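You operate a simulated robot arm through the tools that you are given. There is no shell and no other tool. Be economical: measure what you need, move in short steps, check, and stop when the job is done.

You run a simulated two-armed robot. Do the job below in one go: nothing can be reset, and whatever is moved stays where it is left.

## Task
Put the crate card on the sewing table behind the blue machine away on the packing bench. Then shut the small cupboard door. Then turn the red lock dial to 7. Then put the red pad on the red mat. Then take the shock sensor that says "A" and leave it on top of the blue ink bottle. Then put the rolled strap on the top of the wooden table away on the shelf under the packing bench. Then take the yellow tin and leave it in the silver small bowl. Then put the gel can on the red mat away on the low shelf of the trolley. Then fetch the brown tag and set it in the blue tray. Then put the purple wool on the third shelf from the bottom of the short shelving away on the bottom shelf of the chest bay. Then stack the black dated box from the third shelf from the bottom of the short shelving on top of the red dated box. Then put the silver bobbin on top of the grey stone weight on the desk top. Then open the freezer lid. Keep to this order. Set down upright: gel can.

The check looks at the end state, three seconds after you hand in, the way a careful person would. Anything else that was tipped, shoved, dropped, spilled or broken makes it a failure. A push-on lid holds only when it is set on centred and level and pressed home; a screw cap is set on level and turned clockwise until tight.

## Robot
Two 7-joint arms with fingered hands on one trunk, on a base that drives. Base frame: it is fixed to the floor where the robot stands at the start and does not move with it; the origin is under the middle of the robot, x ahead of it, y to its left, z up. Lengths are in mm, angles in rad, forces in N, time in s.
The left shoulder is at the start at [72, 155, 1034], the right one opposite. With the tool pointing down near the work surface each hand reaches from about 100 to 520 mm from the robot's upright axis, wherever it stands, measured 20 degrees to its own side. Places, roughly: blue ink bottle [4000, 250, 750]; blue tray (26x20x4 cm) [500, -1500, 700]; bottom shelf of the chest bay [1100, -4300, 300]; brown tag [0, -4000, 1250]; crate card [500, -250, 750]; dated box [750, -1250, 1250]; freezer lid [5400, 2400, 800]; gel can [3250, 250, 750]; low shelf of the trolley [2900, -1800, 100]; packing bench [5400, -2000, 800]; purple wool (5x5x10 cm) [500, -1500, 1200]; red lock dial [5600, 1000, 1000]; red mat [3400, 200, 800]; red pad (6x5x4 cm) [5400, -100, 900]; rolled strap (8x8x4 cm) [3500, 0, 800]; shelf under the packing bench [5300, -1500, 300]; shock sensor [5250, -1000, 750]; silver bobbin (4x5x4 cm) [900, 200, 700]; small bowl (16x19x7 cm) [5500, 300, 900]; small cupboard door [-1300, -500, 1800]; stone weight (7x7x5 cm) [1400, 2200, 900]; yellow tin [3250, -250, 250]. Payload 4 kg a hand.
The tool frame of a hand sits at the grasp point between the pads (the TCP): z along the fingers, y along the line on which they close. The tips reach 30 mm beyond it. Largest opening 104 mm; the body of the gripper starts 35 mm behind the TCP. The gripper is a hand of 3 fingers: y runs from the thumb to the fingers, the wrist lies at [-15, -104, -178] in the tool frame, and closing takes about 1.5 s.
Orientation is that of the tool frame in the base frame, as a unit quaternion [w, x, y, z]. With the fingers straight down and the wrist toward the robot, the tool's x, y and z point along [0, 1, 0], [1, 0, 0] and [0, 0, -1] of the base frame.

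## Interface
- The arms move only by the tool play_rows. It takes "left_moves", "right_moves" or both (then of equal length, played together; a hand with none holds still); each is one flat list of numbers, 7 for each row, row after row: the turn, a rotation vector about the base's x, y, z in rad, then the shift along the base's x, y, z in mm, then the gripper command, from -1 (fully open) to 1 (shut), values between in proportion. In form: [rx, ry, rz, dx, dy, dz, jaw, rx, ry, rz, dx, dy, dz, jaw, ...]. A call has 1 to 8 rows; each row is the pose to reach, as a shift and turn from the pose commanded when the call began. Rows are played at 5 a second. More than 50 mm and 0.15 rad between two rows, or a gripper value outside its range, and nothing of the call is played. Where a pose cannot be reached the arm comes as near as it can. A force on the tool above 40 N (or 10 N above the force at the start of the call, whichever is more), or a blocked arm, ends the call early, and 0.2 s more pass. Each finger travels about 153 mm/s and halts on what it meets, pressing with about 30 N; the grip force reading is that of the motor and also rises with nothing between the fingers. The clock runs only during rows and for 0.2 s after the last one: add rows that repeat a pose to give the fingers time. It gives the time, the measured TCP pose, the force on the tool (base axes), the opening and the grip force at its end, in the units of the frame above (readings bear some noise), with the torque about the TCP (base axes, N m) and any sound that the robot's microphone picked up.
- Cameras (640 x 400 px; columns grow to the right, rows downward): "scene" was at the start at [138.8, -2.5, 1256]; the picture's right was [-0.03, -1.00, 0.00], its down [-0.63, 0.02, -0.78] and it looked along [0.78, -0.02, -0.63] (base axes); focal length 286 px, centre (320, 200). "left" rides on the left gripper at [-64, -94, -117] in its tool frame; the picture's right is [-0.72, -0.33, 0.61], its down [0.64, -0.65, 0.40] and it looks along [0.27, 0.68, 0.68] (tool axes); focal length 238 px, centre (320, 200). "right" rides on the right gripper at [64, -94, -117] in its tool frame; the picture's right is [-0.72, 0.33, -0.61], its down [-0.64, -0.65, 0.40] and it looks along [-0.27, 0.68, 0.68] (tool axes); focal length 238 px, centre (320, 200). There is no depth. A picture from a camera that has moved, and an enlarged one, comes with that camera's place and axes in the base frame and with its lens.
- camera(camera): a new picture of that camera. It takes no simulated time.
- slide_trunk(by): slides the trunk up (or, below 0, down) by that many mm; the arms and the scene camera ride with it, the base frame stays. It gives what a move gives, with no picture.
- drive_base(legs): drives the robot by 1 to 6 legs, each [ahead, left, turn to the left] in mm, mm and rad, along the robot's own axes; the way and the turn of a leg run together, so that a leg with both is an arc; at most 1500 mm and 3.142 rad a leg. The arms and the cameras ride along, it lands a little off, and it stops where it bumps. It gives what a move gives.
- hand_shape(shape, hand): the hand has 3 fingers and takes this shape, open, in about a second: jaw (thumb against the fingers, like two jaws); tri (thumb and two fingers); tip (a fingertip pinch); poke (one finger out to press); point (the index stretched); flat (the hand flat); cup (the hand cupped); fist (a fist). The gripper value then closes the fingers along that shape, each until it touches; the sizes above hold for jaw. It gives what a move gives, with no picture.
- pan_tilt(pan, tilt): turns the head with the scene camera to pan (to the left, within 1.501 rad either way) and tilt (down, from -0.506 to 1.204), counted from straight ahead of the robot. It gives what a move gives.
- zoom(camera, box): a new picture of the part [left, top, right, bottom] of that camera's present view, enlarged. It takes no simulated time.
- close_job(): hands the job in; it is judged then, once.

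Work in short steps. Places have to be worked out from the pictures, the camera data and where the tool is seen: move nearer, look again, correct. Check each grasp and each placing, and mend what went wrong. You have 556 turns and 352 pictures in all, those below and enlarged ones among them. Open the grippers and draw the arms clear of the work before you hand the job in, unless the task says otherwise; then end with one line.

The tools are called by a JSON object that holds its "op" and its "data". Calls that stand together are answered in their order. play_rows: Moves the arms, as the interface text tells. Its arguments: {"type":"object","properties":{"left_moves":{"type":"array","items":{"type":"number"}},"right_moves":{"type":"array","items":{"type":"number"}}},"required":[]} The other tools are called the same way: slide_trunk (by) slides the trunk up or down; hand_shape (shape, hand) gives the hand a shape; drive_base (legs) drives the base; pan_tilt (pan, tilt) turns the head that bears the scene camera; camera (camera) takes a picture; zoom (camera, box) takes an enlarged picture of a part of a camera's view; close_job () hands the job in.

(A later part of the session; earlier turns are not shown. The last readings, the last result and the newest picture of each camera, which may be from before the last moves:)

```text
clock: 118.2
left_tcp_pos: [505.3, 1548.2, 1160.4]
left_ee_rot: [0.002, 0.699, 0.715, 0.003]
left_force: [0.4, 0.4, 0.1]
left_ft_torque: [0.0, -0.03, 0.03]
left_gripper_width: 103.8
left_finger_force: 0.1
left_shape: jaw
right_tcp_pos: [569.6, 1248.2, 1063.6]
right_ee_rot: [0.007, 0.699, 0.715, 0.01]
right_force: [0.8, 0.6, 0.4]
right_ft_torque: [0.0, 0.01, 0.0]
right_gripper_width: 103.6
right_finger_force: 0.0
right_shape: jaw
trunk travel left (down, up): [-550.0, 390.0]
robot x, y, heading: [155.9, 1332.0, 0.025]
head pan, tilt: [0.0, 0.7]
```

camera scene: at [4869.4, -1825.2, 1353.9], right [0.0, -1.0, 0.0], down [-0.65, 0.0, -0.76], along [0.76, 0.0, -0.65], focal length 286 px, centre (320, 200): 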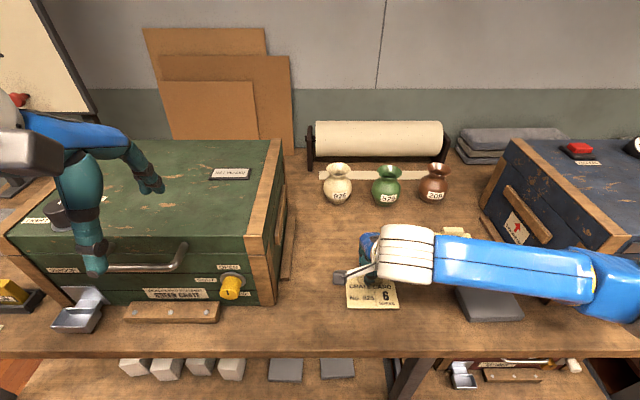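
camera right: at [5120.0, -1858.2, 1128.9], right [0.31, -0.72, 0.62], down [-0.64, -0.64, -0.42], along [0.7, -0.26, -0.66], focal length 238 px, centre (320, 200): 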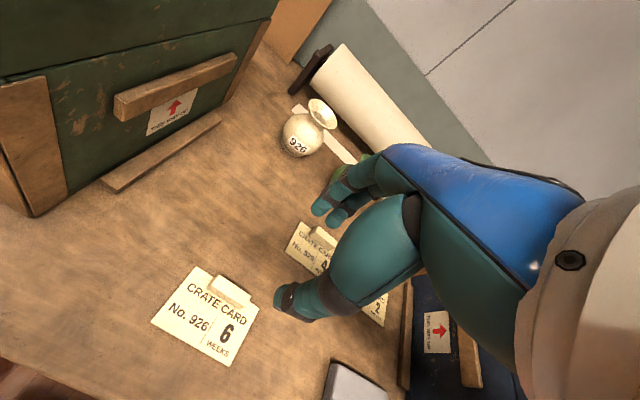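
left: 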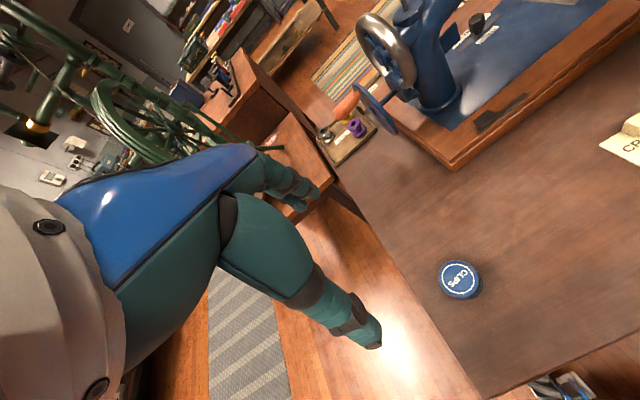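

Turn left to face the back wall and look for the cupboard.

{"op": "drive_base", "data": {"legs": [[-150, 0, 0], [0, 0, 3.1]]}}

{"op": "slide_trunk", "data": {"by": 350}}

{"op": "pan_tilt", "data": {"pan": 0.7, "tilt": 0.15}}

{"op": "camera", "data": {"camera": "scene"}}

```text
clock: 126.7
left_tcp_pos: [-371.3, 1162.5, 1158.7]
left_ee_rot: [-0.003, -0.673, 0.74, 0.003]
left_force: [0.1, 0.3, -0.1]
left_ft_torque: [-0.02, -0.01, 0.02]
left_gripper_width: 103.8
left_finger_force: 0.0
left_shape: jaw
right_tcp_pos: [-401.2, 1467.8, 1064.5]
right_ee_rot: [-0.01, -0.673, 0.74, 0.008]
right_force: [-0.4, 0.0, -0.3]
right_ft_torque: [-0.04, -0.03, 0.0]
right_gripper_width: 103.7
right_finger_force: 0.1
right_shape: jaw
trunk travel left (down, up): [-550.0, 390.0]
robot x, y, heading: [-1.0, 1332.5, 3.046]
head pan, tilt: [0.0, 0.7]
```

```text
clock: 130.1
left_tcp_pos: [-370.0, 1162.5, 1510.8]
left_ee_rot: [-0.004, -0.673, 0.739, 0.004]
left_force: [-0.1, 0.0, -0.1]
left_ft_torque: [-0.02, 0.0, -0.01]
left_gripper_width: 104.0
left_finger_force: 0.0
left_shape: jaw
right_tcp_pos: [-401.0, 1468.1, 1414.0]
right_ee_rot: [-0.011, -0.674, 0.739, 0.008]
right_force: [-0.1, 0.5, 0.0]
right_ft_torque: [0.0, -0.01, -0.01]
right_gripper_width: 103.6
right_finger_force: 0.1
right_shape: jaw
trunk travel left (down, up): [-900.0, 40.0]
robot x, y, heading: [2.8, 1330.0, 3.046]
head pan, tilt: [0.0, 0.7]
```

```text
clock: 131.2
left_tcp_pos: [-370.5, 1161.6, 1510.2]
left_ee_rot: [-0.004, -0.673, 0.739, 0.003]
left_force: [0.3, -0.4, 0.3]
left_ft_torque: [0.03, 0.0, -0.01]
left_gripper_width: 103.9
left_finger_force: 0.1
left_shape: jaw
right_tcp_pos: [-399.6, 1468.5, 1414.9]
right_ee_rot: [-0.012, -0.675, 0.738, 0.008]
right_force: [0.3, 0.1, -0.4]
right_ft_torque: [0.0, -0.01, 0.02]
right_gripper_width: 103.9
right_finger_force: 0.0
right_shape: jaw
trunk travel left (down, up): [-900.0, 40.0]
robot x, y, heading: [2.0, 1333.8, 3.044]
head pan, tilt: [0.7, 0.15]
```

```text
322 pictures are left
camera scene: at [-128.2, 1284.2, 1754.0], right [-0.57, 0.82, 0.0], down [0.13, 0.09, -0.99], along [-0.81, -0.56, -0.15], focal length 286 px, centre (320, 200)
```

scene: 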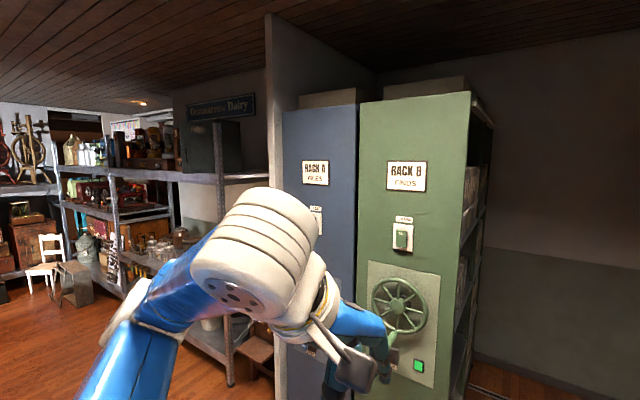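

The cupboard is probably further to the left (the dark box near "Shipments/Dairy" shelves). I strafe to y≈0 facing the back wall.

{"op": "drive_base", "data": {"legs": [[100, 0, 0.09], [0, 1350, 0]]}}

{"op": "pan_tilt", "data": {"pan": 0.3, "tilt": 0.1}}

{"op": "camera", "data": {"camera": "scene"}}

```text
clock: 138.7
left_tcp_pos: [-450.3, -222.5, 1510.3]
left_ee_rot: [0.005, 0.711, -0.703, -0.003]
left_force: [-0.2, -1.0, 0.1]
left_ft_torque: [0.0, 0.0, 0.05]
left_gripper_width: 104.0
left_finger_force: 0.0
left_shape: jaw
right_tcp_pos: [-512.0, 78.9, 1415.1]
right_ee_rot: [0.011, 0.711, -0.703, -0.007]
right_force: [0.3, 0.5, -0.4]
right_ft_torque: [0.01, 0.02, 0.03]
right_gripper_width: 103.6
right_finger_force: 0.1
right_shape: jaw
trunk travel left (down, up): [-900.0, 40.0]
robot x, y, heading: [-98.8, -14.9, -3.133]
head pan, tilt: [0.7, 0.15]
```

```text
clock: 139.6
left_tcp_pos: [-450.6, -225.1, 1510.2]
left_ee_rot: [0.005, 0.711, -0.703, -0.003]
left_force: [0.1, -0.5, 0.0]
left_ft_torque: [0.05, -0.03, -0.05]
left_gripper_width: 103.8
left_finger_force: 0.0
left_shape: jaw
right_tcp_pos: [-509.3, 76.5, 1414.4]
right_ee_rot: [0.012, 0.711, -0.703, -0.007]
right_force: [0.1, 0.7, 0.1]
right_ft_torque: [0.0, -0.03, 0.0]
right_gripper_width: 103.8
right_finger_force: 0.0
right_shape: jaw
trunk travel left (down, up): [-900.0, 40.0]
robot x, y, heading: [-99.0, -17.7, -3.137]
head pan, tilt: [0.3, 0.099]
```

```text
321 pictures are left
camera scene: at [-240.3, -45.1, 1758.7], right [-0.3, 0.95, 0.0], down [0.1, 0.03, -0.99], along [-0.95, -0.3, -0.1], focal length 286 px, centre (320, 200)
```

scene: 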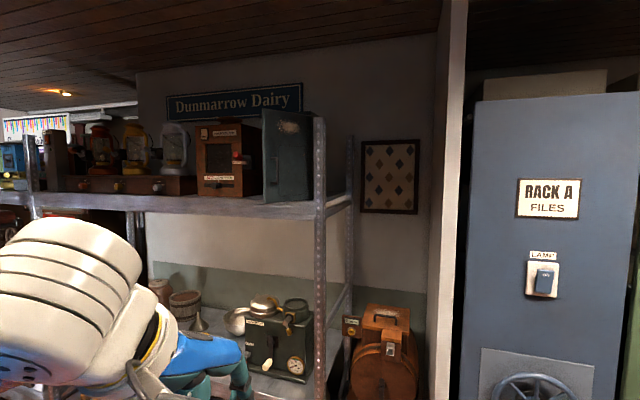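

{"op": "zoom", "data": {"camera": "scene", "box": [140, 70, 380, 220]}}

```text
2.67 times, centred on (260, 145) of scene
camera zoom: at [-240.3, -45.1, 1758.7], right [-0.3, 0.95, 0.0], down [0.1, 0.03, -0.99], along [-0.95, -0.3, -0.1], focal length 763 px, centre (480, 347)
```

zoom: 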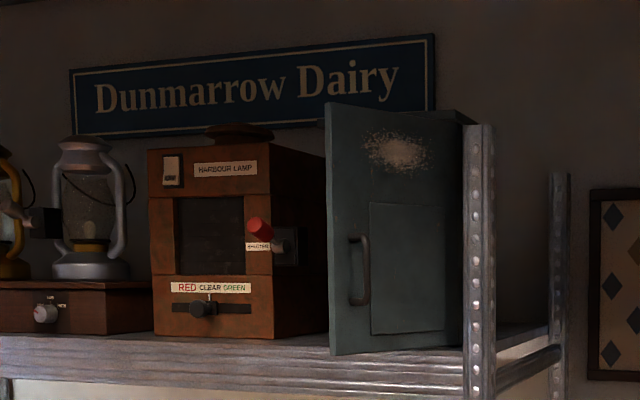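

The grey cupboard's door stands ajar, hinged on the right as I see it. I move to face it and look again.

{"op": "drive_base", "data": {"legs": [[150, 450, 0]]}}

{"op": "pan_tilt", "data": {"pan": 0, "tilt": 0}}

{"op": "camera", "data": {"camera": "scene"}}

```text
clock: 142.4
left_tcp_pos: [-599.1, -668.9, 1511.8]
left_ee_rot: [0.006, 0.71, -0.704, -0.003]
left_force: [-0.9, -0.2, 0.2]
left_ft_torque: [0.0, -0.01, 0.04]
left_gripper_width: 103.7
left_finger_force: 0.1
left_shape: jaw
right_tcp_pos: [-659.4, -369.0, 1415.6]
right_ee_rot: [0.013, 0.71, -0.704, -0.008]
right_force: [-0.5, -0.5, 0.1]
right_ft_torque: [-0.02, -0.03, 0.01]
right_gripper_width: 103.9
right_finger_force: 0.1
right_shape: jaw
trunk travel left (down, up): [-900.0, 40.0]
robot x, y, heading: [-251.7, -465.6, -3.142]
head pan, tilt: [0.3, 0.099]
```

```text
clock: 143.2
left_tcp_pos: [-598.4, -674.1, 1510.4]
left_ee_rot: [0.006, 0.71, -0.704, -0.004]
left_force: [0.5, 0.6, 0.5]
left_ft_torque: [0.01, 0.01, 0.01]
left_gripper_width: 103.8
left_finger_force: 0.0
left_shape: jaw
right_tcp_pos: [-659.2, -370.8, 1415.9]
right_ee_rot: [0.013, 0.71, -0.704, -0.008]
right_force: [0.0, -0.5, -0.4]
right_ft_torque: [0.01, -0.01, 0.01]
right_gripper_width: 103.9
right_finger_force: 0.0
right_shape: jaw
trunk travel left (down, up): [-900.0, 40.0]
robot x, y, heading: [-248.5, -462.6, -3.137]
head pan, tilt: [0.0, 0.0]
```

```text
319 pictures are left
camera scene: at [-392.8, -467.4, 1767.8], right [-0.01, 1.0, 0.0], down [0.0, 0.0, -1.0], along [-1.0, -0.01, 0.0], focal length 286 px, centre (320, 200)
```

scene: 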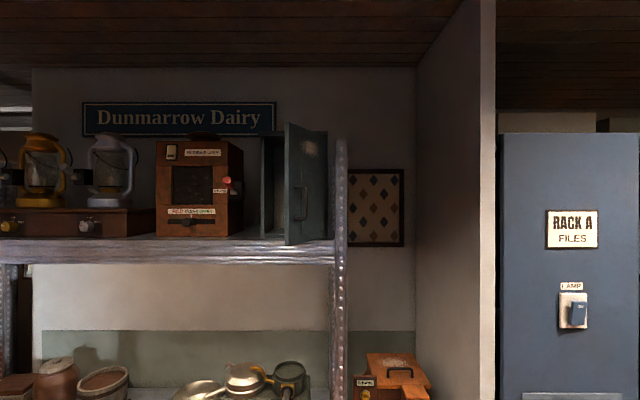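

Door: hinge ≈(-1444,-452), free edge ≈(-1204,-571), opened ~63°, z 1635–1990. I'll push its outer face with the right hand pointing forward. First rotate the hand forward and raise it here, clear of everything.

{"op": "slide_trunk", "data": {"by": 35}}

{"op": "play_rows", "data": {"right_moves": [0, 0.145, 0, -15, 0, 30, 1, 0, 0.29, 0, -30, 0, 60, 1, 0, 0.435, 0, -45, 0, 90, 1, 0, 0.58, 0, -60, 0, 120, 1, 0, 0.725, 0, -75, 0, 150, 1, 0, 0.87, 0, -90, 0, 180, 1, 0, 1.015, 0, -105, 0, 210, 1, 0, 1.16, 0, -120, 0, 240, 1]}}

{"op": "play_rows", "data": {"right_moves": [0, 0.14, 0, 0, 10, 35, 1, 0, 0.28, 0, 0, 20, 70, 1, 0, 0.41, 0, 0, 30, 100, 1, 0, 0.41, 0, 0, 30, 130, 1, 0, 0.41, 0, 0, 30, 130, 1]}}

```text
clock: 144.0
left_tcp_pos: [-598.6, -672.6, 1546.0]
left_ee_rot: [0.005, 0.71, -0.704, -0.004]
left_force: [0.7, 0.1, -0.9]
left_ft_torque: [0.03, 0.02, -0.02]
left_gripper_width: 103.8
left_finger_force: 0.0
left_shape: jaw
right_tcp_pos: [-658.8, -370.5, 1451.4]
right_ee_rot: [0.012, 0.71, -0.704, -0.008]
right_force: [-0.7, -0.9, -0.2]
right_ft_torque: [-0.01, 0.0, -0.02]
right_gripper_width: 103.8
right_finger_force: 0.0
right_shape: jaw
trunk travel left (down, up): [-935.0, 5.0]
robot x, y, heading: [-249.4, -463.9, -3.137]
head pan, tilt: [0.0, 0.0]
```

```text
clock: 145.8
left_tcp_pos: [-597.4, -669.7, 1547.2]
left_ee_rot: [0.006, 0.71, -0.704, -0.004]
left_force: [-0.8, 0.1, 0.4]
left_ft_torque: [-0.03, -0.02, 0.0]
left_gripper_width: 103.8
left_finger_force: 0.0
left_shape: jaw
right_tcp_pos: [-769.7, -375.1, 1685.7]
right_ee_rot: [0.392, 0.596, -0.582, -0.39]
right_force: [0.9, -0.6, -0.3]
right_ft_torque: [0.03, 0.0, -0.01]
right_gripper_width: 0.1
right_finger_force: 29.7
right_shape: jaw
right hand out of reach, approached as far as the arm can: row 1, 2, 3, 4, 8
trunk travel left (down, up): [-935.0, 5.0]
robot x, y, heading: [-250.5, -461.8, -3.135]
head pan, tilt: [0.0, 0.0]
```

```text
clock: 147.0
left_tcp_pos: [-605.0, -664.4, 1544.3]
left_ee_rot: [0.005, 0.71, -0.704, -0.001]
left_force: [-0.1, 0.2, -0.2]
left_ft_torque: [-0.03, -0.06, 0.02]
left_gripper_width: 103.7
left_finger_force: 0.1
left_shape: jaw
right_tcp_pos: [-797.5, -398.5, 1787.9]
right_ee_rot: [-0.505, -0.494, 0.496, 0.506]
right_force: [0.1, 0.2, 0.9]
right_ft_torque: [0.0, 0.0, -0.02]
right_gripper_width: 0.1
right_finger_force: 30.1
right_shape: jaw
right hand out of reach, approached as far as the arm can: row 1, 2, 3, 4, 5
trunk travel left (down, up): [-935.0, 5.0]
robot x, y, heading: [-251.4, -465.0, -3.133]
head pan, tilt: [0.0, 0.0]
```

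Hand now points forward at z≈1788. Drive so the fingertips are beside the door's outer face.

{"op": "drive_base", "data": {"legs": [[400, 30, 0]]}}

{"op": "camera", "data": {"camera": "scene"}}

{"op": "camera", "data": {"camera": "right"}}

```text
clock: 149.4
left_tcp_pos: [-987.0, -710.1, 1545.3]
left_ee_rot: [0.005, 0.712, -0.702, -0.005]
left_force: [-0.9, 0.4, -0.7]
left_ft_torque: [0.01, -0.01, 0.0]
left_gripper_width: 103.9
left_finger_force: 0.1
left_shape: jaw
right_tcp_pos: [-1178.5, -447.0, 1792.5]
right_ee_rot: [-0.506, -0.495, 0.49, 0.508]
right_force: [0.5, 0.4, -0.2]
right_ft_torque: [0.0, -0.03, -0.01]
right_gripper_width: 0.0
right_finger_force: 29.5
right_shape: jaw
trunk travel left (down, up): [-935.0, 5.0]
robot x, y, heading: [-640.5, -497.2, -3.132]
head pan, tilt: [0.0, 0.0]
```

```text
318 pictures are left
camera scene: at [-780.4, -505.3, 1803.2], right [-0.01, 1.0, 0.0], down [0.0, 0.0, -1.0], along [-1.0, -0.01, 0.0], focal length 286 px, centre (320, 200)
```

scene: 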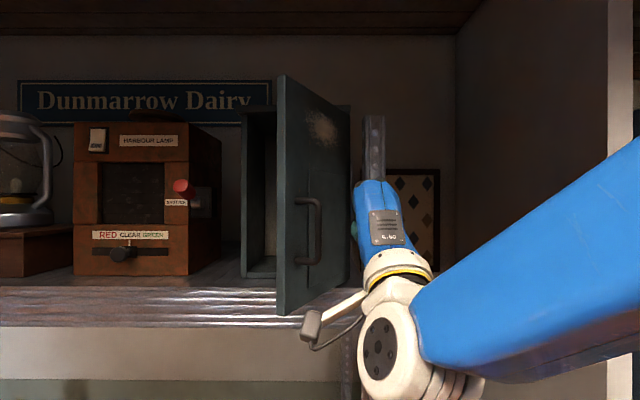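

```text
317 pictures are left
camera right: at [-1064.0, -511.1, 1695.3], right [0.62, 0.72, 0.31], down [-0.42, 0.64, -0.64], along [-0.66, 0.26, 0.71], focal length 238 px, centre (320, 200)
```

right: 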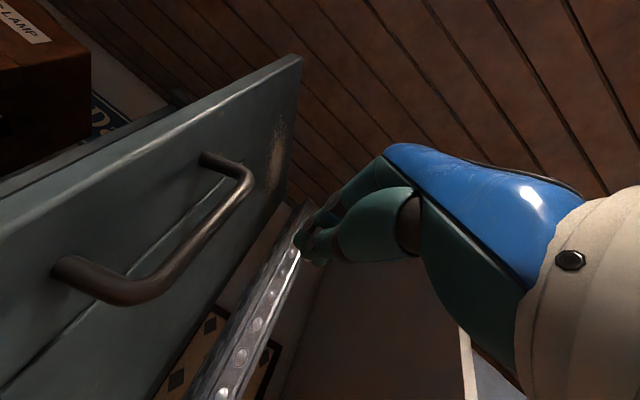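

The handle protrudes near the free edge, so I'll push above it and nearer the hinge. Raise the hand 65 mm and move ahead 95 mm.

{"op": "play_rows", "data": {"right_moves": [0, 0, 0, 0, 0, 35, 1, 0, 0, 0, 0, 0, 70, 1, 0, 0, 0, 0, 0, 70, 1]}}

{"op": "drive_base", "data": {"legs": [[95, 0, 0]]}}

{"op": "camera", "data": {"camera": "scene"}}

```text
clock: 150.2
left_tcp_pos: [-988.0, -704.4, 1546.0]
left_ee_rot: [0.007, 0.712, -0.703, -0.004]
left_force: [0.5, -0.1, -0.4]
left_ft_torque: [0.02, -0.01, -0.04]
left_gripper_width: 104.0
left_finger_force: 0.1
left_shape: jaw
right_tcp_pos: [-1178.0, -444.1, 1862.4]
right_ee_rot: [-0.504, -0.492, 0.496, 0.507]
right_force: [0.3, 0.0, -0.3]
right_ft_torque: [0.0, -0.03, 0.01]
right_gripper_width: 0.1
right_finger_force: 30.0
right_shape: jaw
trunk travel left (down, up): [-935.0, 5.0]
robot x, y, heading: [-638.4, -494.2, -3.135]
head pan, tilt: [0.0, 0.0]
```

```text
clock: 151.5
left_tcp_pos: [-1073.1, -706.4, 1546.6]
left_ee_rot: [0.008, 0.711, -0.703, -0.005]
left_force: [-0.2, 1.0, 1.2]
left_ft_torque: [0.03, 0.0, -0.02]
left_gripper_width: 104.1
left_finger_force: 0.1
left_shape: jaw
right_tcp_pos: [-1259.4, -451.3, 1866.9]
right_ee_rot: [0.511, 0.494, -0.489, -0.505]
right_force: [0.1, 0.0, -0.7]
right_ft_torque: [-0.01, -0.01, 0.01]
right_gripper_width: 0.0
right_finger_force: 30.1
right_shape: jaw
trunk travel left (down, up): [-935.0, 5.0]
robot x, y, heading: [-736.2, -495.3, -3.132]
head pan, tilt: [0.0, 0.0]
stopped in leg 1: the robot was blocked; the commanded pose is now the measured one
```

```text
316 pictures are left
camera scene: at [-871.0, -502.6, 1803.5], right [-0.01, 1.0, 0.0], down [0.0, 0.0, -1.0], along [-1.0, -0.01, 0.0], focal length 286 px, centre (320, 200)
```

scene: 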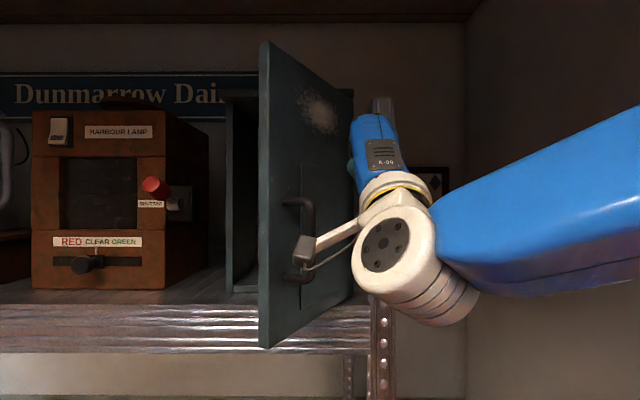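

Something blocked the right hand; check with its camera.

{"op": "camera", "data": {"camera": "right"}}

{"op": "zoom", "data": {"camera": "scene", "box": [220, 60, 460, 340]}}

```text
315 pictures are left
camera right: at [-1145.0, -514.1, 1769.7], right [0.61, 0.73, 0.31], down [-0.43, 0.63, -0.64], along [-0.66, 0.26, 0.71], focal length 238 px, centre (320, 200)
```

right: 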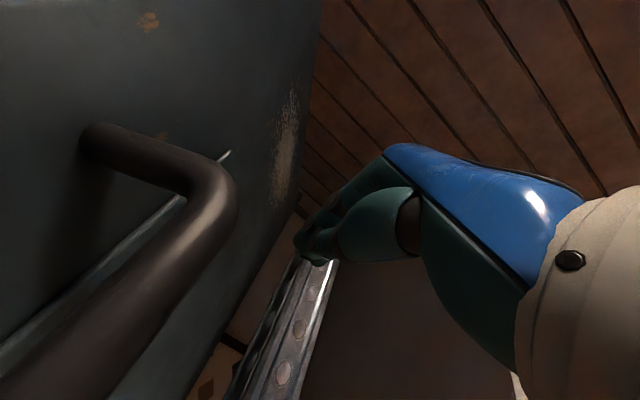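

```text
1.43 times, centred on (340, 200) of scene
camera zoom: at [-871.0, -502.6, 1803.5], right [-0.01, 1.0, 0.0], down [0.0, 0.0, -1.0], along [-1.0, -0.01, 0.0], focal length 409 px, centre (291, 200)
```

zoom: 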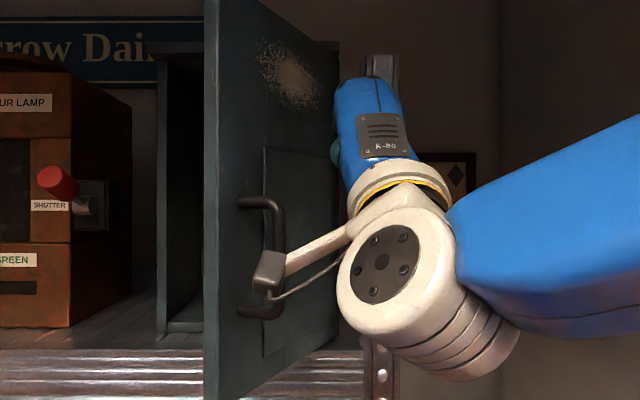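

The fingertips met the shelf post. I back off slightly, move left onto the door face, and sweep along the closing arc.

{"op": "play_rows", "data": {"right_moves": [0, 0, 0, 12, -15, 0, 1, 0, 0, 0, 5, -45, 0, 1, 0, 0, 0, -10, -75, 0, 1, 0, 0, 0, -30, -100, 0, 1, 0, 0, 0, -55, -120, 0, 1, 0, 0, 0, -80, -134, 0, 1, 0, 0, 0, -80, -134, 0, 1]}}

{"op": "camera", "data": {"camera": "scene"}}

```text
clock: 153.1
left_tcp_pos: [-1077.9, -708.5, 1547.8]
left_ee_rot: [0.006, 0.711, -0.703, -0.005]
left_force: [0.1, -0.5, 0.4]
left_ft_torque: [-0.01, 0.0, 0.0]
left_gripper_width: 103.9
left_finger_force: 0.0
left_shape: jaw
right_tcp_pos: [-1345.2, -584.7, 1866.8]
right_ee_rot: [0.511, 0.495, -0.489, -0.504]
right_force: [0.2, -0.3, -0.4]
right_ft_torque: [0.01, 0.0, 0.02]
right_gripper_width: 0.0
right_finger_force: 30.2
right_shape: jaw
trunk travel left (down, up): [-935.0, 5.0]
robot x, y, heading: [-740.0, -497.1, -3.131]
head pan, tilt: [0.0, 0.0]
```

```text
313 pictures are left
camera scene: at [-877.1, -503.2, 1803.0], right [-0.01, 1.0, 0.0], down [0.0, 0.0, -1.0], along [-1.0, -0.01, 0.0], focal length 286 px, centre (320, 200)
```

scene: 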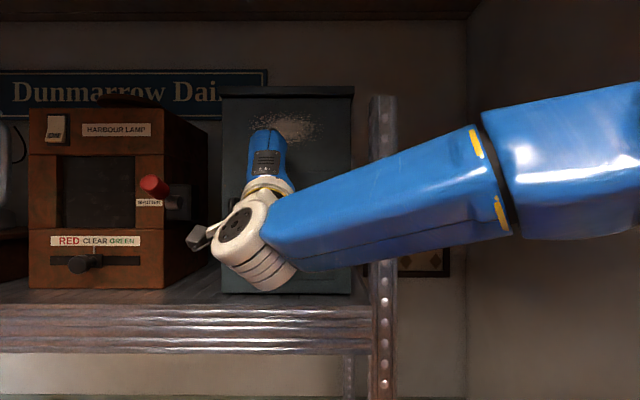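

The door is nearly shut; press forward until force rises.

{"op": "play_rows", "data": {"right_moves": [0, 0, 0, -15, -5, 0, 1, 0, 0, 0, -30, -8, 0, 1, 0, 0, 0, -45, -10, 0, 1, 0, 0, 0, -58, -12, 0, 1, 0, 0, 0, -70, -12, 0, 1, 0, 0, 0, -80, -12, 0, 1]}}

{"op": "camera", "data": {"camera": "scene"}}

```text
clock: 153.8
left_tcp_pos: [-1060.8, -702.7, 1550.2]
left_ee_rot: [0.011, 0.71, -0.704, -0.006]
left_force: [-0.3, -0.3, -0.3]
left_ft_torque: [-0.04, 0.01, -0.07]
left_gripper_width: 103.8
left_finger_force: 0.1
left_shape: jaw
right_tcp_pos: [-1351.4, -593.5, 1876.9]
right_ee_rot: [0.518, 0.491, -0.482, -0.507]
right_force: [32.7, 4.4, -2.4]
right_ft_torque: [0.02, -0.14, -0.15]
right_gripper_width: 0.0
right_finger_force: 30.4
right_shape: jaw
trunk travel left (down, up): [-935.0, 5.0]
robot x, y, heading: [-736.1, -502.0, -3.132]
head pan, tilt: [0.0, 0.0]
stopped in row 3 (right hand): the force on the tool passed its limit at 45 N (the readings are from after the stop); the commanded pose is now the measured one
```

```text
312 pictures are left
camera scene: at [-856.7, -497.1, 1804.4], right [-0.01, 1.0, 0.0], down [-0.01, 0.0, -1.0], along [-1.0, -0.01, 0.01], focal length 286 px, centre (320, 200)
```

scene: 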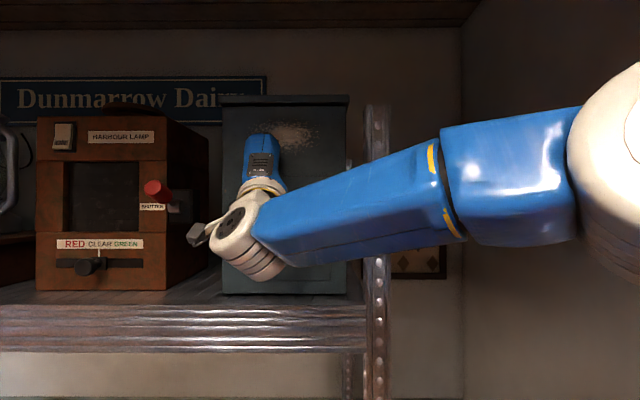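

Firm stop reached – door appears shut. I withdraw and check.

{"op": "play_rows", "data": {"right_moves": [0, 0, 0, 40, 0, 0, 1, 0, 0, 0, 80, 0, 0, 1, 0, 0, 0, 80, 0, 0, 1]}}

{"op": "drive_base", "data": {"legs": [[-350, 0, 0]]}}

{"op": "zoom", "data": {"camera": "scene", "box": [160, 60, 480, 320]}}

```text
clock: 154.6
left_tcp_pos: [-1071.0, -704.6, 1549.8]
left_ee_rot: [0.008, 0.711, -0.703, -0.006]
left_force: [-0.1, 0.6, 0.2]
left_ft_torque: [-0.05, 0.03, -0.03]
left_gripper_width: 103.8
left_finger_force: 0.1
left_shape: jaw
right_tcp_pos: [-1284.5, -589.7, 1872.7]
right_ee_rot: [0.514, 0.493, -0.487, -0.506]
right_force: [0.9, -0.1, 0.6]
right_ft_torque: [0.04, 0.01, -0.02]
right_gripper_width: 0.0
right_finger_force: 29.9
right_shape: jaw
trunk travel left (down, up): [-935.0, 5.0]
robot x, y, heading: [-736.0, -496.5, -3.129]
head pan, tilt: [0.0, 0.0]
```

```text
clock: 156.9
left_tcp_pos: [-743.0, -700.8, 1544.3]
left_ee_rot: [0.003, 0.71, -0.704, -0.002]
left_force: [-0.6, 0.3, -0.3]
left_ft_torque: [0.03, 0.0, 0.0]
left_gripper_width: 104.0
left_finger_force: 0.1
left_shape: jaw
right_tcp_pos: [-960.7, -586.6, 1864.1]
right_ee_rot: [0.509, 0.496, -0.491, -0.503]
right_force: [-1.0, 0.2, -0.2]
right_ft_torque: [-0.01, 0.04, 0.01]
right_gripper_width: 0.0
right_finger_force: 29.8
right_shape: jaw
trunk travel left (down, up): [-935.0, 5.0]
robot x, y, heading: [-390.3, -495.5, -3.14]
head pan, tilt: [0.0, 0.0]
```

```text
1.54 times, centred on (320, 190) of scene
camera zoom: at [-543.8, -496.8, 1801.8], right [-0.01, 1.0, 0.0], down [0.01, 0.0, -1.0], along [-1.0, -0.01, -0.01], focal length 440 px, centre (320, 215)
```

zoom: 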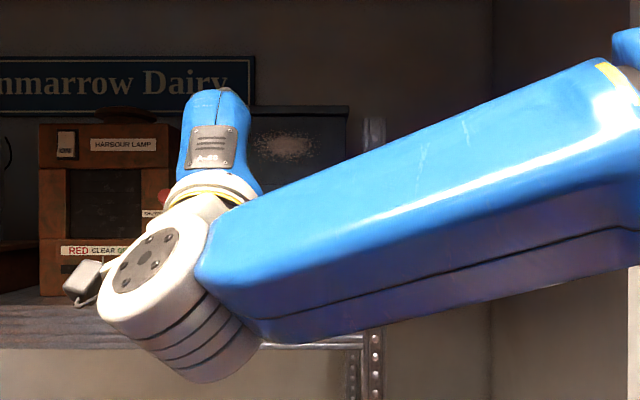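

Restore the right hand to fingers-down and tucked, then verify the door.

{"op": "play_rows", "data": {"right_moves": [0, -0.145, 0, 18, 22, -36, -1, 0, -0.29, 0, 36, 44, -72, -1, 0, -0.435, 0, 54, 66, -108, -1, 0, -0.58, 0, 72, 88, -144, -1, 0, -0.725, 0, 90, 110, -180, -1, 0, -0.87, 0, 108, 132, -216, -1, 0, -1.015, 0, 126, 154, -252, -1, 0, -1.16, 0, 140, 176, -288, -1]}}

{"op": "play_rows", "data": {"right_moves": [0, -0.14, 0, 10, 10, -36, -1, 0, -0.28, 0, 15, 15, -72, -1, 0, -0.41, 0, 15, 15, -110, -1, 0, -0.41, 0, 15, 15, -110, -1]}}

{"op": "zoom", "data": {"camera": "scene", "box": [160, 60, 480, 320]}}

```text
clock: 158.7
left_tcp_pos: [-737.5, -700.8, 1546.9]
left_ee_rot: [0.003, 0.711, -0.703, -0.004]
left_force: [0.0, 0.7, 0.3]
left_ft_torque: [-0.02, -0.04, 0.01]
left_gripper_width: 103.8
left_finger_force: 0.0
left_shape: jaw
right_tcp_pos: [-815.8, -412.4, 1582.9]
right_ee_rot: [0.158, 0.692, -0.689, -0.15]
right_force: [0.2, 1.0, 0.1]
right_ft_torque: [-0.03, -0.04, 0.01]
right_gripper_width: 103.9
right_finger_force: 0.0
right_shape: jaw
right hand out of reach, approached as far as the arm can: row 8
trunk travel left (down, up): [-935.0, 5.0]
robot x, y, heading: [-390.2, -494.1, -3.134]
head pan, tilt: [0.0, 0.0]
```

```text
clock: 159.7
left_tcp_pos: [-734.8, -700.9, 1546.6]
left_ee_rot: [0.003, 0.711, -0.703, -0.004]
left_force: [0.2, 0.4, -0.1]
left_ft_torque: [-0.03, 0.0, 0.03]
left_gripper_width: 103.6
left_finger_force: 0.0
left_shape: jaw
right_tcp_pos: [-800.7, -399.6, 1476.3]
right_ee_rot: [0.015, 0.707, -0.707, -0.007]
right_force: [-0.6, 0.1, 0.1]
right_ft_torque: [-0.02, 0.01, 0.01]
right_gripper_width: 103.9
right_finger_force: 0.0
right_shape: jaw
right hand out of reach, approached as far as the arm can: row 1
trunk travel left (down, up): [-935.0, 5.0]
robot x, y, heading: [-390.5, -494.5, -3.131]
head pan, tilt: [0.0, 0.0]
```

```text
1.54 times, centred on (320, 190) of scene
camera zoom: at [-535.9, -495.6, 1802.6], right [-0.01, 1.0, 0.0], down [0.0, 0.0, -1.0], along [-1.0, -0.01, 0.0], focal length 440 px, centre (320, 215)
```

zoom: 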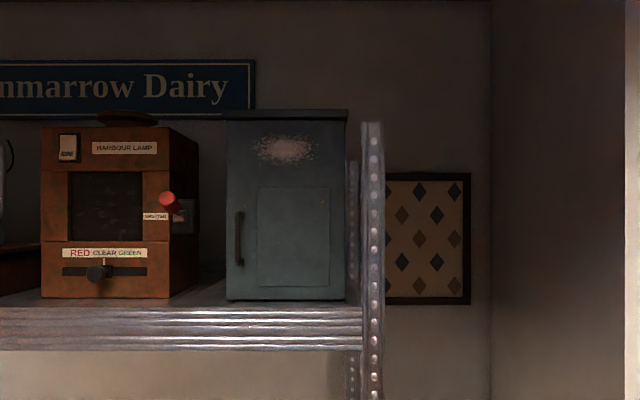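

Cupboard shut. Next the red lock dial: return via the corridor to the sorting desk.

{"op": "drive_base", "data": {"legs": [[-270, -100, 0], [0, -1500, 0], [0, -300, 0], [0, 0, 3.13]]}}

{"op": "slide_trunk", "data": {"by": -300}}

```text
clock: 177.4
left_tcp_pos: [183.0, 1572.1, 1547.3]
left_ee_rot: [0.005, 0.708, 0.706, 0.003]
left_force: [-0.3, 0.5, 0.3]
left_ft_torque: [0.02, -0.03, 0.0]
left_gripper_width: 103.9
left_finger_force: 0.1
left_shape: jaw
right_tcp_pos: [245.5, 1269.4, 1476.1]
right_ee_rot: [0.008, 0.712, 0.702, 0.016]
right_force: [0.0, -1.3, 0.0]
right_ft_torque: [-0.03, -0.01, 0.01]
right_gripper_width: 103.8
right_finger_force: 0.1
right_shape: jaw
trunk travel left (down, up): [-935.0, 5.0]
robot x, y, heading: [-162.3, 1371.1, -0.006]
head pan, tilt: [0.0, 0.0]
```

```text
clock: 180.4
left_tcp_pos: [181.1, 1571.0, 1248.3]
left_ee_rot: [0.006, 0.708, 0.706, 0.003]
left_force: [0.7, -0.4, -0.1]
left_ft_torque: [-0.03, 0.01, -0.02]
left_gripper_width: 104.2
left_finger_force: 0.1
left_shape: jaw
right_tcp_pos: [242.5, 1268.9, 1176.6]
right_ee_rot: [0.008, 0.712, 0.702, 0.017]
right_force: [0.7, -0.1, 0.1]
right_ft_torque: [0.0, 0.01, 0.01]
right_gripper_width: 104.0
right_finger_force: 0.1
right_shape: jaw
trunk travel left (down, up): [-635.0, 305.0]
robot x, y, heading: [-162.6, 1364.2, -0.008]
head pan, tilt: [0.0, 0.0]
```

Drive forward along the corridor.

{"op": "drive_base", "data": {"legs": [[1500, 20, 0.008], [1500, 0, 0], [1500, 0, 0]]}}

{"op": "drive_base", "data": {"legs": [[330, -300, 0]]}}

{"op": "pan_tilt", "data": {"pan": 0, "tilt": 0.5}}

{"op": "camera", "data": {"camera": "scene"}}

```text
refused: leg 1 is longer than a leg can be; nothing moved
```

```text
clock: 183.1
left_tcp_pos: [497.0, 1271.6, 1247.4]
left_ee_rot: [0.007, 0.708, 0.706, 0.003]
left_force: [-0.4, 0.3, -0.1]
left_ft_torque: [-0.02, 0.0, -0.01]
left_gripper_width: 103.8
left_finger_force: 0.0
left_shape: jaw
right_tcp_pos: [558.6, 969.1, 1178.3]
right_ee_rot: [0.01, 0.712, 0.702, 0.015]
right_force: [0.2, 0.6, -0.4]
right_ft_torque: [-0.02, -0.02, -0.05]
right_gripper_width: 104.1
right_finger_force: 0.1
right_shape: jaw
trunk travel left (down, up): [-635.0, 305.0]
robot x, y, heading: [152.4, 1067.9, -0.01]
head pan, tilt: [0.0, 0.0]
```

```text
clock: 184.0
left_tcp_pos: [497.1, 1268.7, 1249.3]
left_ee_rot: [0.006, 0.708, 0.706, 0.003]
left_force: [0.4, -0.4, 0.8]
left_ft_torque: [0.03, 0.0, -0.02]
left_gripper_width: 104.0
left_finger_force: 0.0
left_shape: jaw
right_tcp_pos: [557.9, 966.1, 1177.0]
right_ee_rot: [0.01, 0.712, 0.702, 0.016]
right_force: [1.3, -0.6, 0.5]
right_ft_torque: [0.01, 0.01, 0.01]
right_gripper_width: 104.1
right_finger_force: 0.0
right_shape: jaw
trunk travel left (down, up): [-635.0, 305.0]
robot x, y, heading: [153.0, 1068.6, -0.011]
head pan, tilt: [0.0, 0.499]
```

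```text
309 pictures are left
camera scene: at [297.5, 1066.2, 1456.6], right [-0.01, -1.0, 0.0], down [-0.48, 0.0, -0.88], along [0.88, -0.01, -0.48], focal length 286 px, centre (320, 200)
```

scene: 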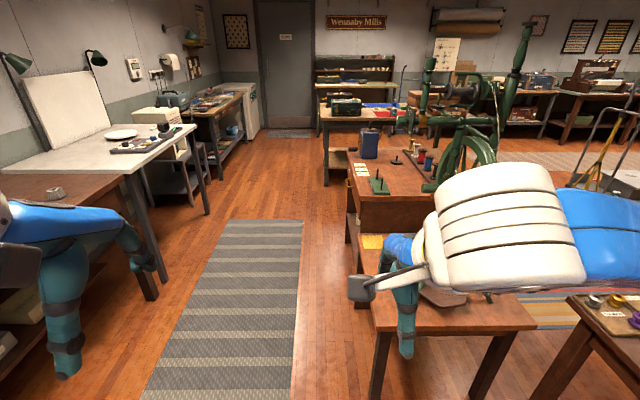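

Leg was a hair too long and the next one ran anyway; no harm. Correct: left first, then forward.

{"op": "drive_base", "data": {"legs": [[0, 350, 0.01], [1480, 0, 0], [1480, 0, 0]]}}

```text
clock: 200.3
left_tcp_pos: [3492.8, 1632.6, 1249.1]
left_ee_rot: [0.007, 0.7, 0.714, 0.003]
left_force: [-0.5, -0.6, 0.3]
left_ft_torque: [0.0, 0.02, 0.03]
left_gripper_width: 104.0
left_finger_force: 0.0
left_shape: jaw
right_tcp_pos: [3559.7, 1329.9, 1178.2]
right_ee_rot: [0.009, 0.704, 0.71, 0.018]
right_force: [0.6, -0.8, -0.5]
right_ft_torque: [0.0, 0.01, 0.0]
right_gripper_width: 104.0
right_finger_force: 0.1
right_shape: jaw
trunk travel left (down, up): [-635.0, 305.0]
robot x, y, heading: [3153.1, 1427.2, 0.014]
head pan, tilt: [0.0, 0.499]
```

Continue to in front of the sorting desk's dial box.

{"op": "drive_base", "data": {"legs": [[1450, 0, -0.014], [250, -330, 0]]}}

{"op": "camera", "data": {"camera": "scene"}}

```text
clock: 209.5
left_tcp_pos: [5164.3, 1302.5, 1249.5]
left_ee_rot: [0.009, 0.709, 0.705, 0.003]
left_force: [0.5, 0.9, -0.1]
left_ft_torque: [-0.02, 0.0, 0.01]
left_gripper_width: 103.7
left_finger_force: 0.0
left_shape: jaw
right_tcp_pos: [5222.4, 999.7, 1178.1]
right_ee_rot: [0.01, 0.714, 0.7, 0.018]
right_force: [0.1, -0.4, 0.2]
right_ft_torque: [0.03, -0.02, -0.02]
right_gripper_width: 103.8
right_finger_force: 0.1
right_shape: jaw
trunk travel left (down, up): [-635.0, 305.0]
robot x, y, heading: [4818.9, 1102.2, -0.016]
head pan, tilt: [0.0, 0.499]
```

```text
308 pictures are left
camera scene: at [4962.5, 1101.2, 1456.8], right [-0.01, -1.0, 0.0], down [-0.48, 0.0, -0.88], along [0.88, -0.01, -0.48], focal length 286 px, centre (320, 200)
```

scene: 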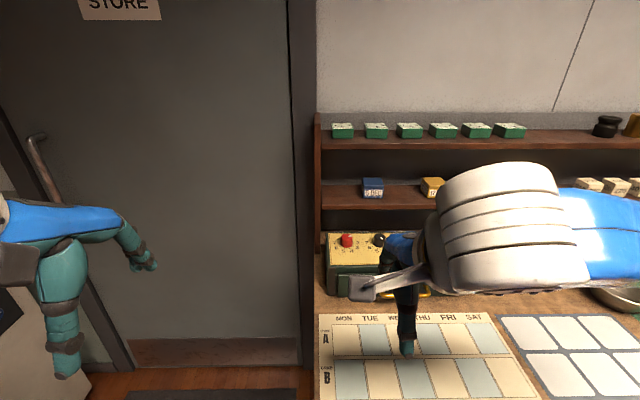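

Zoom on the dial.

{"op": "zoom", "data": {"camera": "scene", "box": [315, 215, 415, 290]}}

```text
5.33 times, centred on (365, 252) of scene
camera zoom: at [4962.5, 1101.2, 1456.8], right [-0.01, -1.0, 0.0], down [-0.48, 0.0, -0.88], along [0.88, -0.01, -0.48], focal length 1526 px, centre (80, -80)
```

zoom: 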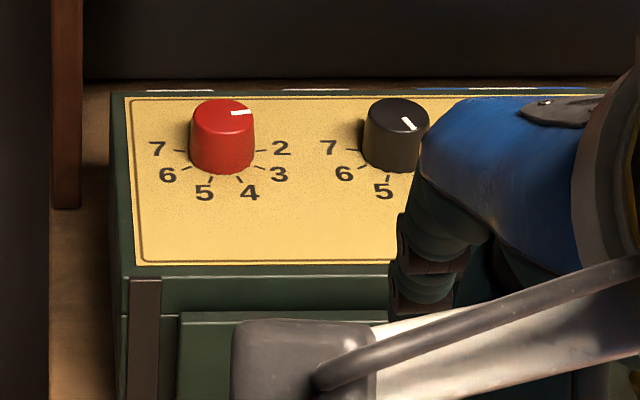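

The red dial shows 2; digits run clockwise 36° apart, so 7 needs a 180° clockwise turn. I check the desk's front edge before moving closer.

{"op": "pan_tilt", "data": {"pan": 0, "tilt": 1.0}}

{"op": "camera", "data": {"camera": "scene"}}

```text
clock: 210.4
left_tcp_pos: [5163.1, 1299.9, 1251.8]
left_ee_rot: [0.008, 0.709, 0.705, 0.002]
left_force: [-1.6, -0.9, 0.3]
left_ft_torque: [-0.02, -0.02, 0.02]
left_gripper_width: 103.9
left_finger_force: 0.0
left_shape: jaw
right_tcp_pos: [5221.6, 997.2, 1177.7]
right_ee_rot: [0.009, 0.714, 0.7, 0.018]
right_force: [0.3, 0.4, -0.2]
right_ft_torque: [0.02, 0.03, 0.01]
right_gripper_width: 103.9
right_finger_force: 0.0
right_shape: jaw
trunk travel left (down, up): [-635.0, 305.0]
robot x, y, heading: [4818.3, 1102.6, -0.013]
head pan, tilt: [0.0, 1.0]
```

```text
306 pictures are left
camera scene: at [4942.9, 1098.8, 1415.6], right [-0.01, -1.0, 0.0], down [-0.84, 0.01, -0.54], along [0.54, -0.01, -0.84], focal length 286 px, centre (320, 200)
```

scene: 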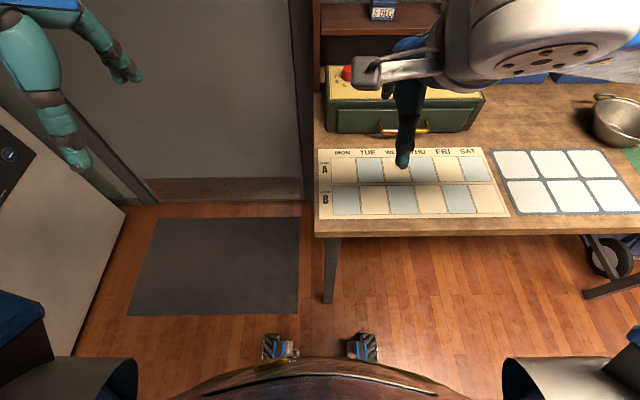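

Desk edge ≈5245, front-left leg at y≈1040; robot feet reach 270 mm ahead (low), upper body <200. I go to y≈815 (right of the leg) and x≈5035, and use the left hand.

{"op": "drive_base", "data": {"legs": [[0, -285, 0.013], [210, 0, 0]]}}

{"op": "camera", "data": {"camera": "scene"}}

```text
clock: 214.0
left_tcp_pos: [5335.1, 995.8, 1248.4]
left_ee_rot: [0.009, 0.704, 0.71, 0.001]
left_force: [0.1, -0.5, -0.1]
left_ft_torque: [0.05, 0.02, 0.01]
left_gripper_width: 103.8
left_finger_force: 0.0
left_shape: jaw
right_tcp_pos: [5397.7, 697.2, 1178.4]
right_ee_rot: [0.016, 0.709, 0.705, 0.012]
right_force: [-0.4, -0.8, 0.2]
right_ft_torque: [0.05, 0.01, 0.06]
right_gripper_width: 104.1
right_finger_force: 0.0
right_shape: jaw
trunk travel left (down, up): [-635.0, 305.0]
robot x, y, heading: [4997.2, 778.8, 0.003]
head pan, tilt: [0.0, 1.0]
stopped in leg 2: the robot was blocked; the commanded pose is now the measured one
```

```text
305 pictures are left
camera scene: at [5117.8, 763.7, 1415.3], right [0.0, -1.0, -0.01], down [-0.84, 0.01, -0.54], along [0.54, 0.01, -0.84], focal length 286 px, centre (320, 200)
```

scene: 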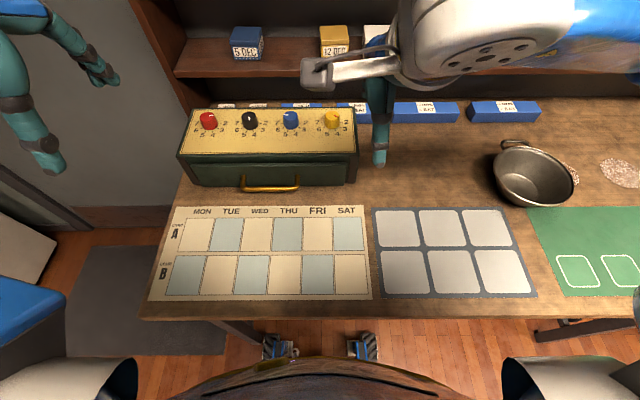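

Blocked at x≈4997 (something at base level); back off 12 mm. Knob top triangulates to about (5609,1016,990). Move the left hand above it.

{"op": "drive_base", "data": {"legs": [[-12, 0, 0]]}}

{"op": "play_rows", "data": {"left_moves": [0, 0, 0, 48, 3, 0, -0.3, 0, 0, 0, 96, 6, 0, -0.3, 0, 0, 0, 144, 9, -10, -0.3, 0, 0, 0, 190, 12, -25, -0.3, 0, 0, 0, 235, 15, -45, -0.3, 0, 0, 0, 275, 18, -65, -0.3, 0, 0, 0, 286, 20, -95, -0.3, 0, 0, 0, 286, 20, -130, -0.3]}}

{"op": "camera", "data": {"camera": "left"}}

{"op": "camera", "data": {"camera": "scene"}}

```text
clock: 214.7
left_tcp_pos: [5325.3, 998.8, 1247.2]
left_ee_rot: [0.01, 0.704, 0.71, -0.001]
left_force: [0.7, 0.0, 0.4]
left_ft_torque: [0.02, 0.03, 0.01]
left_gripper_width: 103.8
left_finger_force: 0.0
left_shape: jaw
right_tcp_pos: [5387.9, 699.1, 1177.0]
right_ee_rot: [0.017, 0.709, 0.705, 0.011]
right_force: [-1.0, -0.4, -1.4]
right_ft_torque: [0.03, 0.02, -0.03]
right_gripper_width: 104.0
right_finger_force: 0.0
right_shape: jaw
trunk travel left (down, up): [-635.0, 305.0]
robot x, y, heading: [4980.3, 775.0, 0.001]
head pan, tilt: [0.0, 1.0]
```

```text
clock: 216.5
left_tcp_pos: [5607.5, 1026.6, 1119.9]
left_ee_rot: [0.014, 0.704, 0.711, 0.0]
left_force: [-0.1, -0.1, 0.2]
left_ft_torque: [0.01, 0.06, 0.01]
left_gripper_width: 67.6
left_finger_force: 0.0
left_shape: jaw
right_tcp_pos: [5382.7, 704.1, 1180.7]
right_ee_rot: [0.02, 0.709, 0.705, 0.011]
right_force: [-0.2, -0.3, 0.0]
right_ft_torque: [0.01, 0.0, 0.02]
right_gripper_width: 103.9
right_finger_force: 0.0
right_shape: jaw
trunk travel left (down, up): [-635.0, 305.0]
robot x, y, heading: [4980.0, 776.7, -0.0]
head pan, tilt: [0.0, 1.0]
```

```text
304 pictures are left
camera left: at [5511.0, 964.2, 1235.5], right [-0.31, -0.73, -0.61], down [-0.65, 0.63, -0.43], along [0.7, 0.26, -0.67], focal length 238 px, centre (320, 200)
```

left: 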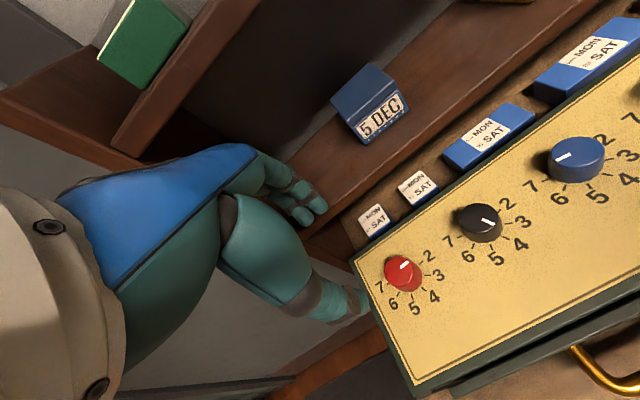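

```text
303 pictures are left
camera scene: at [5103.7, 776.7, 1415.6], right [0.0, -1.0, 0.0], down [-0.84, 0.0, -0.54], along [0.54, 0.0, -0.84], focal length 286 px, centre (320, 200)
```

scene: 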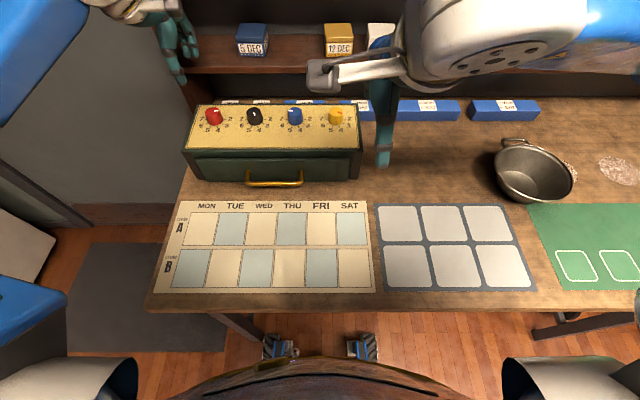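

Knob centre ≈(5606,1011). Pre-rotate the hand +0.75 rad above the knob, centred.

{"op": "play_rows", "data": {"left_moves": [0, 0, 0.15, 0, -5, 0, -0.3, 0, 0, 0.3, 0, -10, 0, -0.3, 0, 0, 0.45, 0, -15, -15, -0.3, 0, 0, 0.6, 0, -15, -30, -0.3, 0, 0, 0.75, 0, -15, -50, -0.3, 0, 0, 0.75, 0, -15, -60, -0.3]}}

{"op": "camera", "data": {"camera": "left"}}

{"op": "zoom", "data": {"camera": "scene", "box": [140, 40, 300, 160]}}

```text
clock: 217.9
left_tcp_pos: [5606.1, 1009.7, 1058.0]
left_ee_rot: [0.013, 0.393, 0.919, 0.005]
left_force: [0.9, -0.6, -0.4]
left_ft_torque: [-0.02, 0.0, 0.0]
left_gripper_width: 67.8
left_finger_force: 0.0
left_shape: jaw
right_tcp_pos: [5381.3, 704.0, 1180.2]
right_ee_rot: [0.02, 0.709, 0.705, 0.01]
right_force: [0.1, -0.6, 0.4]
right_ft_torque: [-0.01, 0.03, 0.01]
right_gripper_width: 104.0
right_finger_force: 0.1
right_shape: jaw
trunk travel left (down, up): [-635.0, 305.0]
robot x, y, heading: [4983.9, 773.6, 0.002]
head pan, tilt: [0.0, 1.0]
```

```text
302 pictures are left
camera left: at [5578.7, 898.2, 1175.7], right [0.28, -0.75, -0.61], down [-0.9, 0.01, -0.43], along [0.33, 0.67, -0.67], focal length 238 px, centre (320, 200)
```

left: 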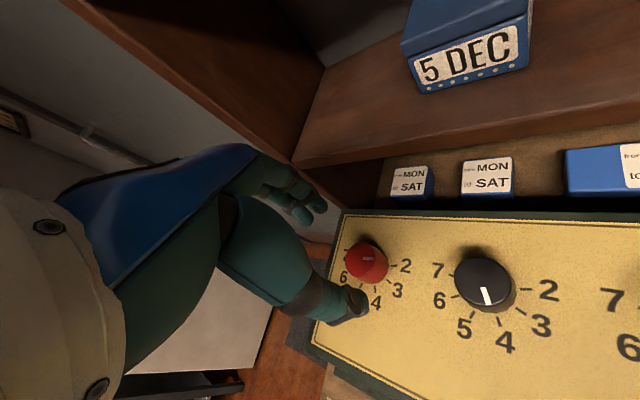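

```text
3.33 times, centred on (220, 100) of scene
camera zoom: at [5104.2, 776.5, 1415.5], right [0.0, -1.0, 0.0], down [-0.84, 0.0, -0.54], along [0.54, 0.0, -0.84], focal length 954 px, centre (653, 533)
```

zoom: 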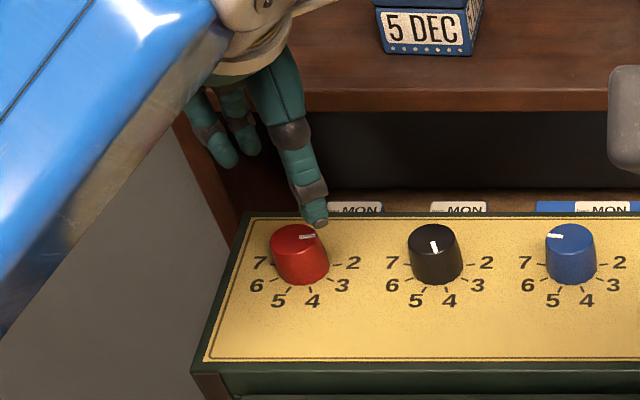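

Aligned. Descend to z≈998 and close on the knob.

{"op": "play_rows", "data": {"left_moves": [0, 0, 0, 2, 0, -30, -0.3, 0, 0, 0, 2, 0, -50, -0.3, 0, 0, 0, 2, 0, -60, -0.3, 0, 0, 0, 2, 0, -60, 1, 0, 0, 0, 2, 0, -60, 1, 0, 0, 0, 2, 0, -60, 1, 0, 0, 0, 2, 0, -60, 1]}}

{"op": "zoom", "data": {"camera": "scene", "box": [140, 40, 300, 160]}}

{"op": "camera", "data": {"camera": "left"}}

```text
clock: 219.5
left_tcp_pos: [5607.5, 1007.8, 998.8]
left_ee_rot: [0.012, 0.395, 0.918, 0.006]
left_force: [0.0, -1.3, -0.8]
left_ft_torque: [-0.02, -0.03, 0.01]
left_gripper_width: 24.5
left_finger_force: 30.0
left_shape: jaw
right_tcp_pos: [5382.1, 703.1, 1181.1]
right_ee_rot: [0.02, 0.709, 0.705, 0.01]
right_force: [0.3, -0.1, -0.2]
right_ft_torque: [0.02, -0.01, -0.03]
right_gripper_width: 103.9
right_finger_force: 0.1
right_shape: jaw
trunk travel left (down, up): [-635.0, 305.0]
robot x, y, heading: [4981.6, 778.7, -0.003]
head pan, tilt: [0.0, 1.0]
```

```text
3.33 times, centred on (220, 100) of scene
camera zoom: at [5104.3, 776.0, 1415.4], right [0.0, -1.0, 0.0], down [-0.84, 0.0, -0.54], along [0.54, 0.0, -0.84], focal length 954 px, centre (653, 533)
```

zoom: 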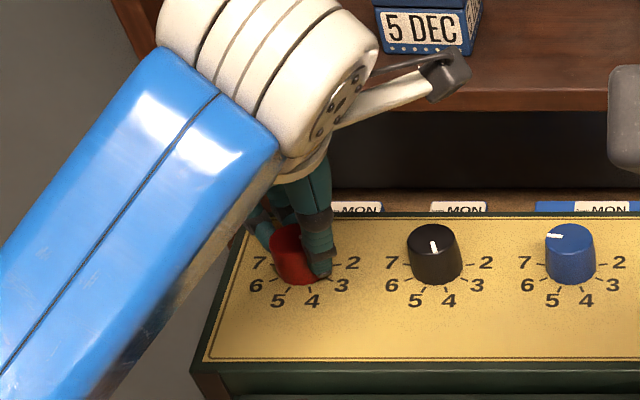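

```text
299 pictures are left
camera left: at [5579.9, 896.5, 1114.6], right [0.27, -0.75, -0.61], down [-0.9, 0.02, -0.43], along [0.33, 0.67, -0.67], focal length 238 px, centre (320, 200)
```

left: 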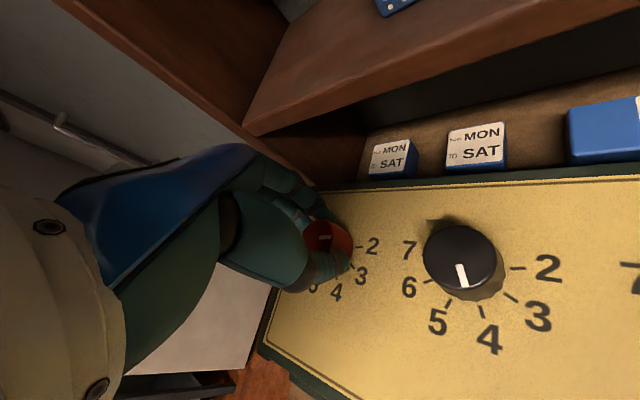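

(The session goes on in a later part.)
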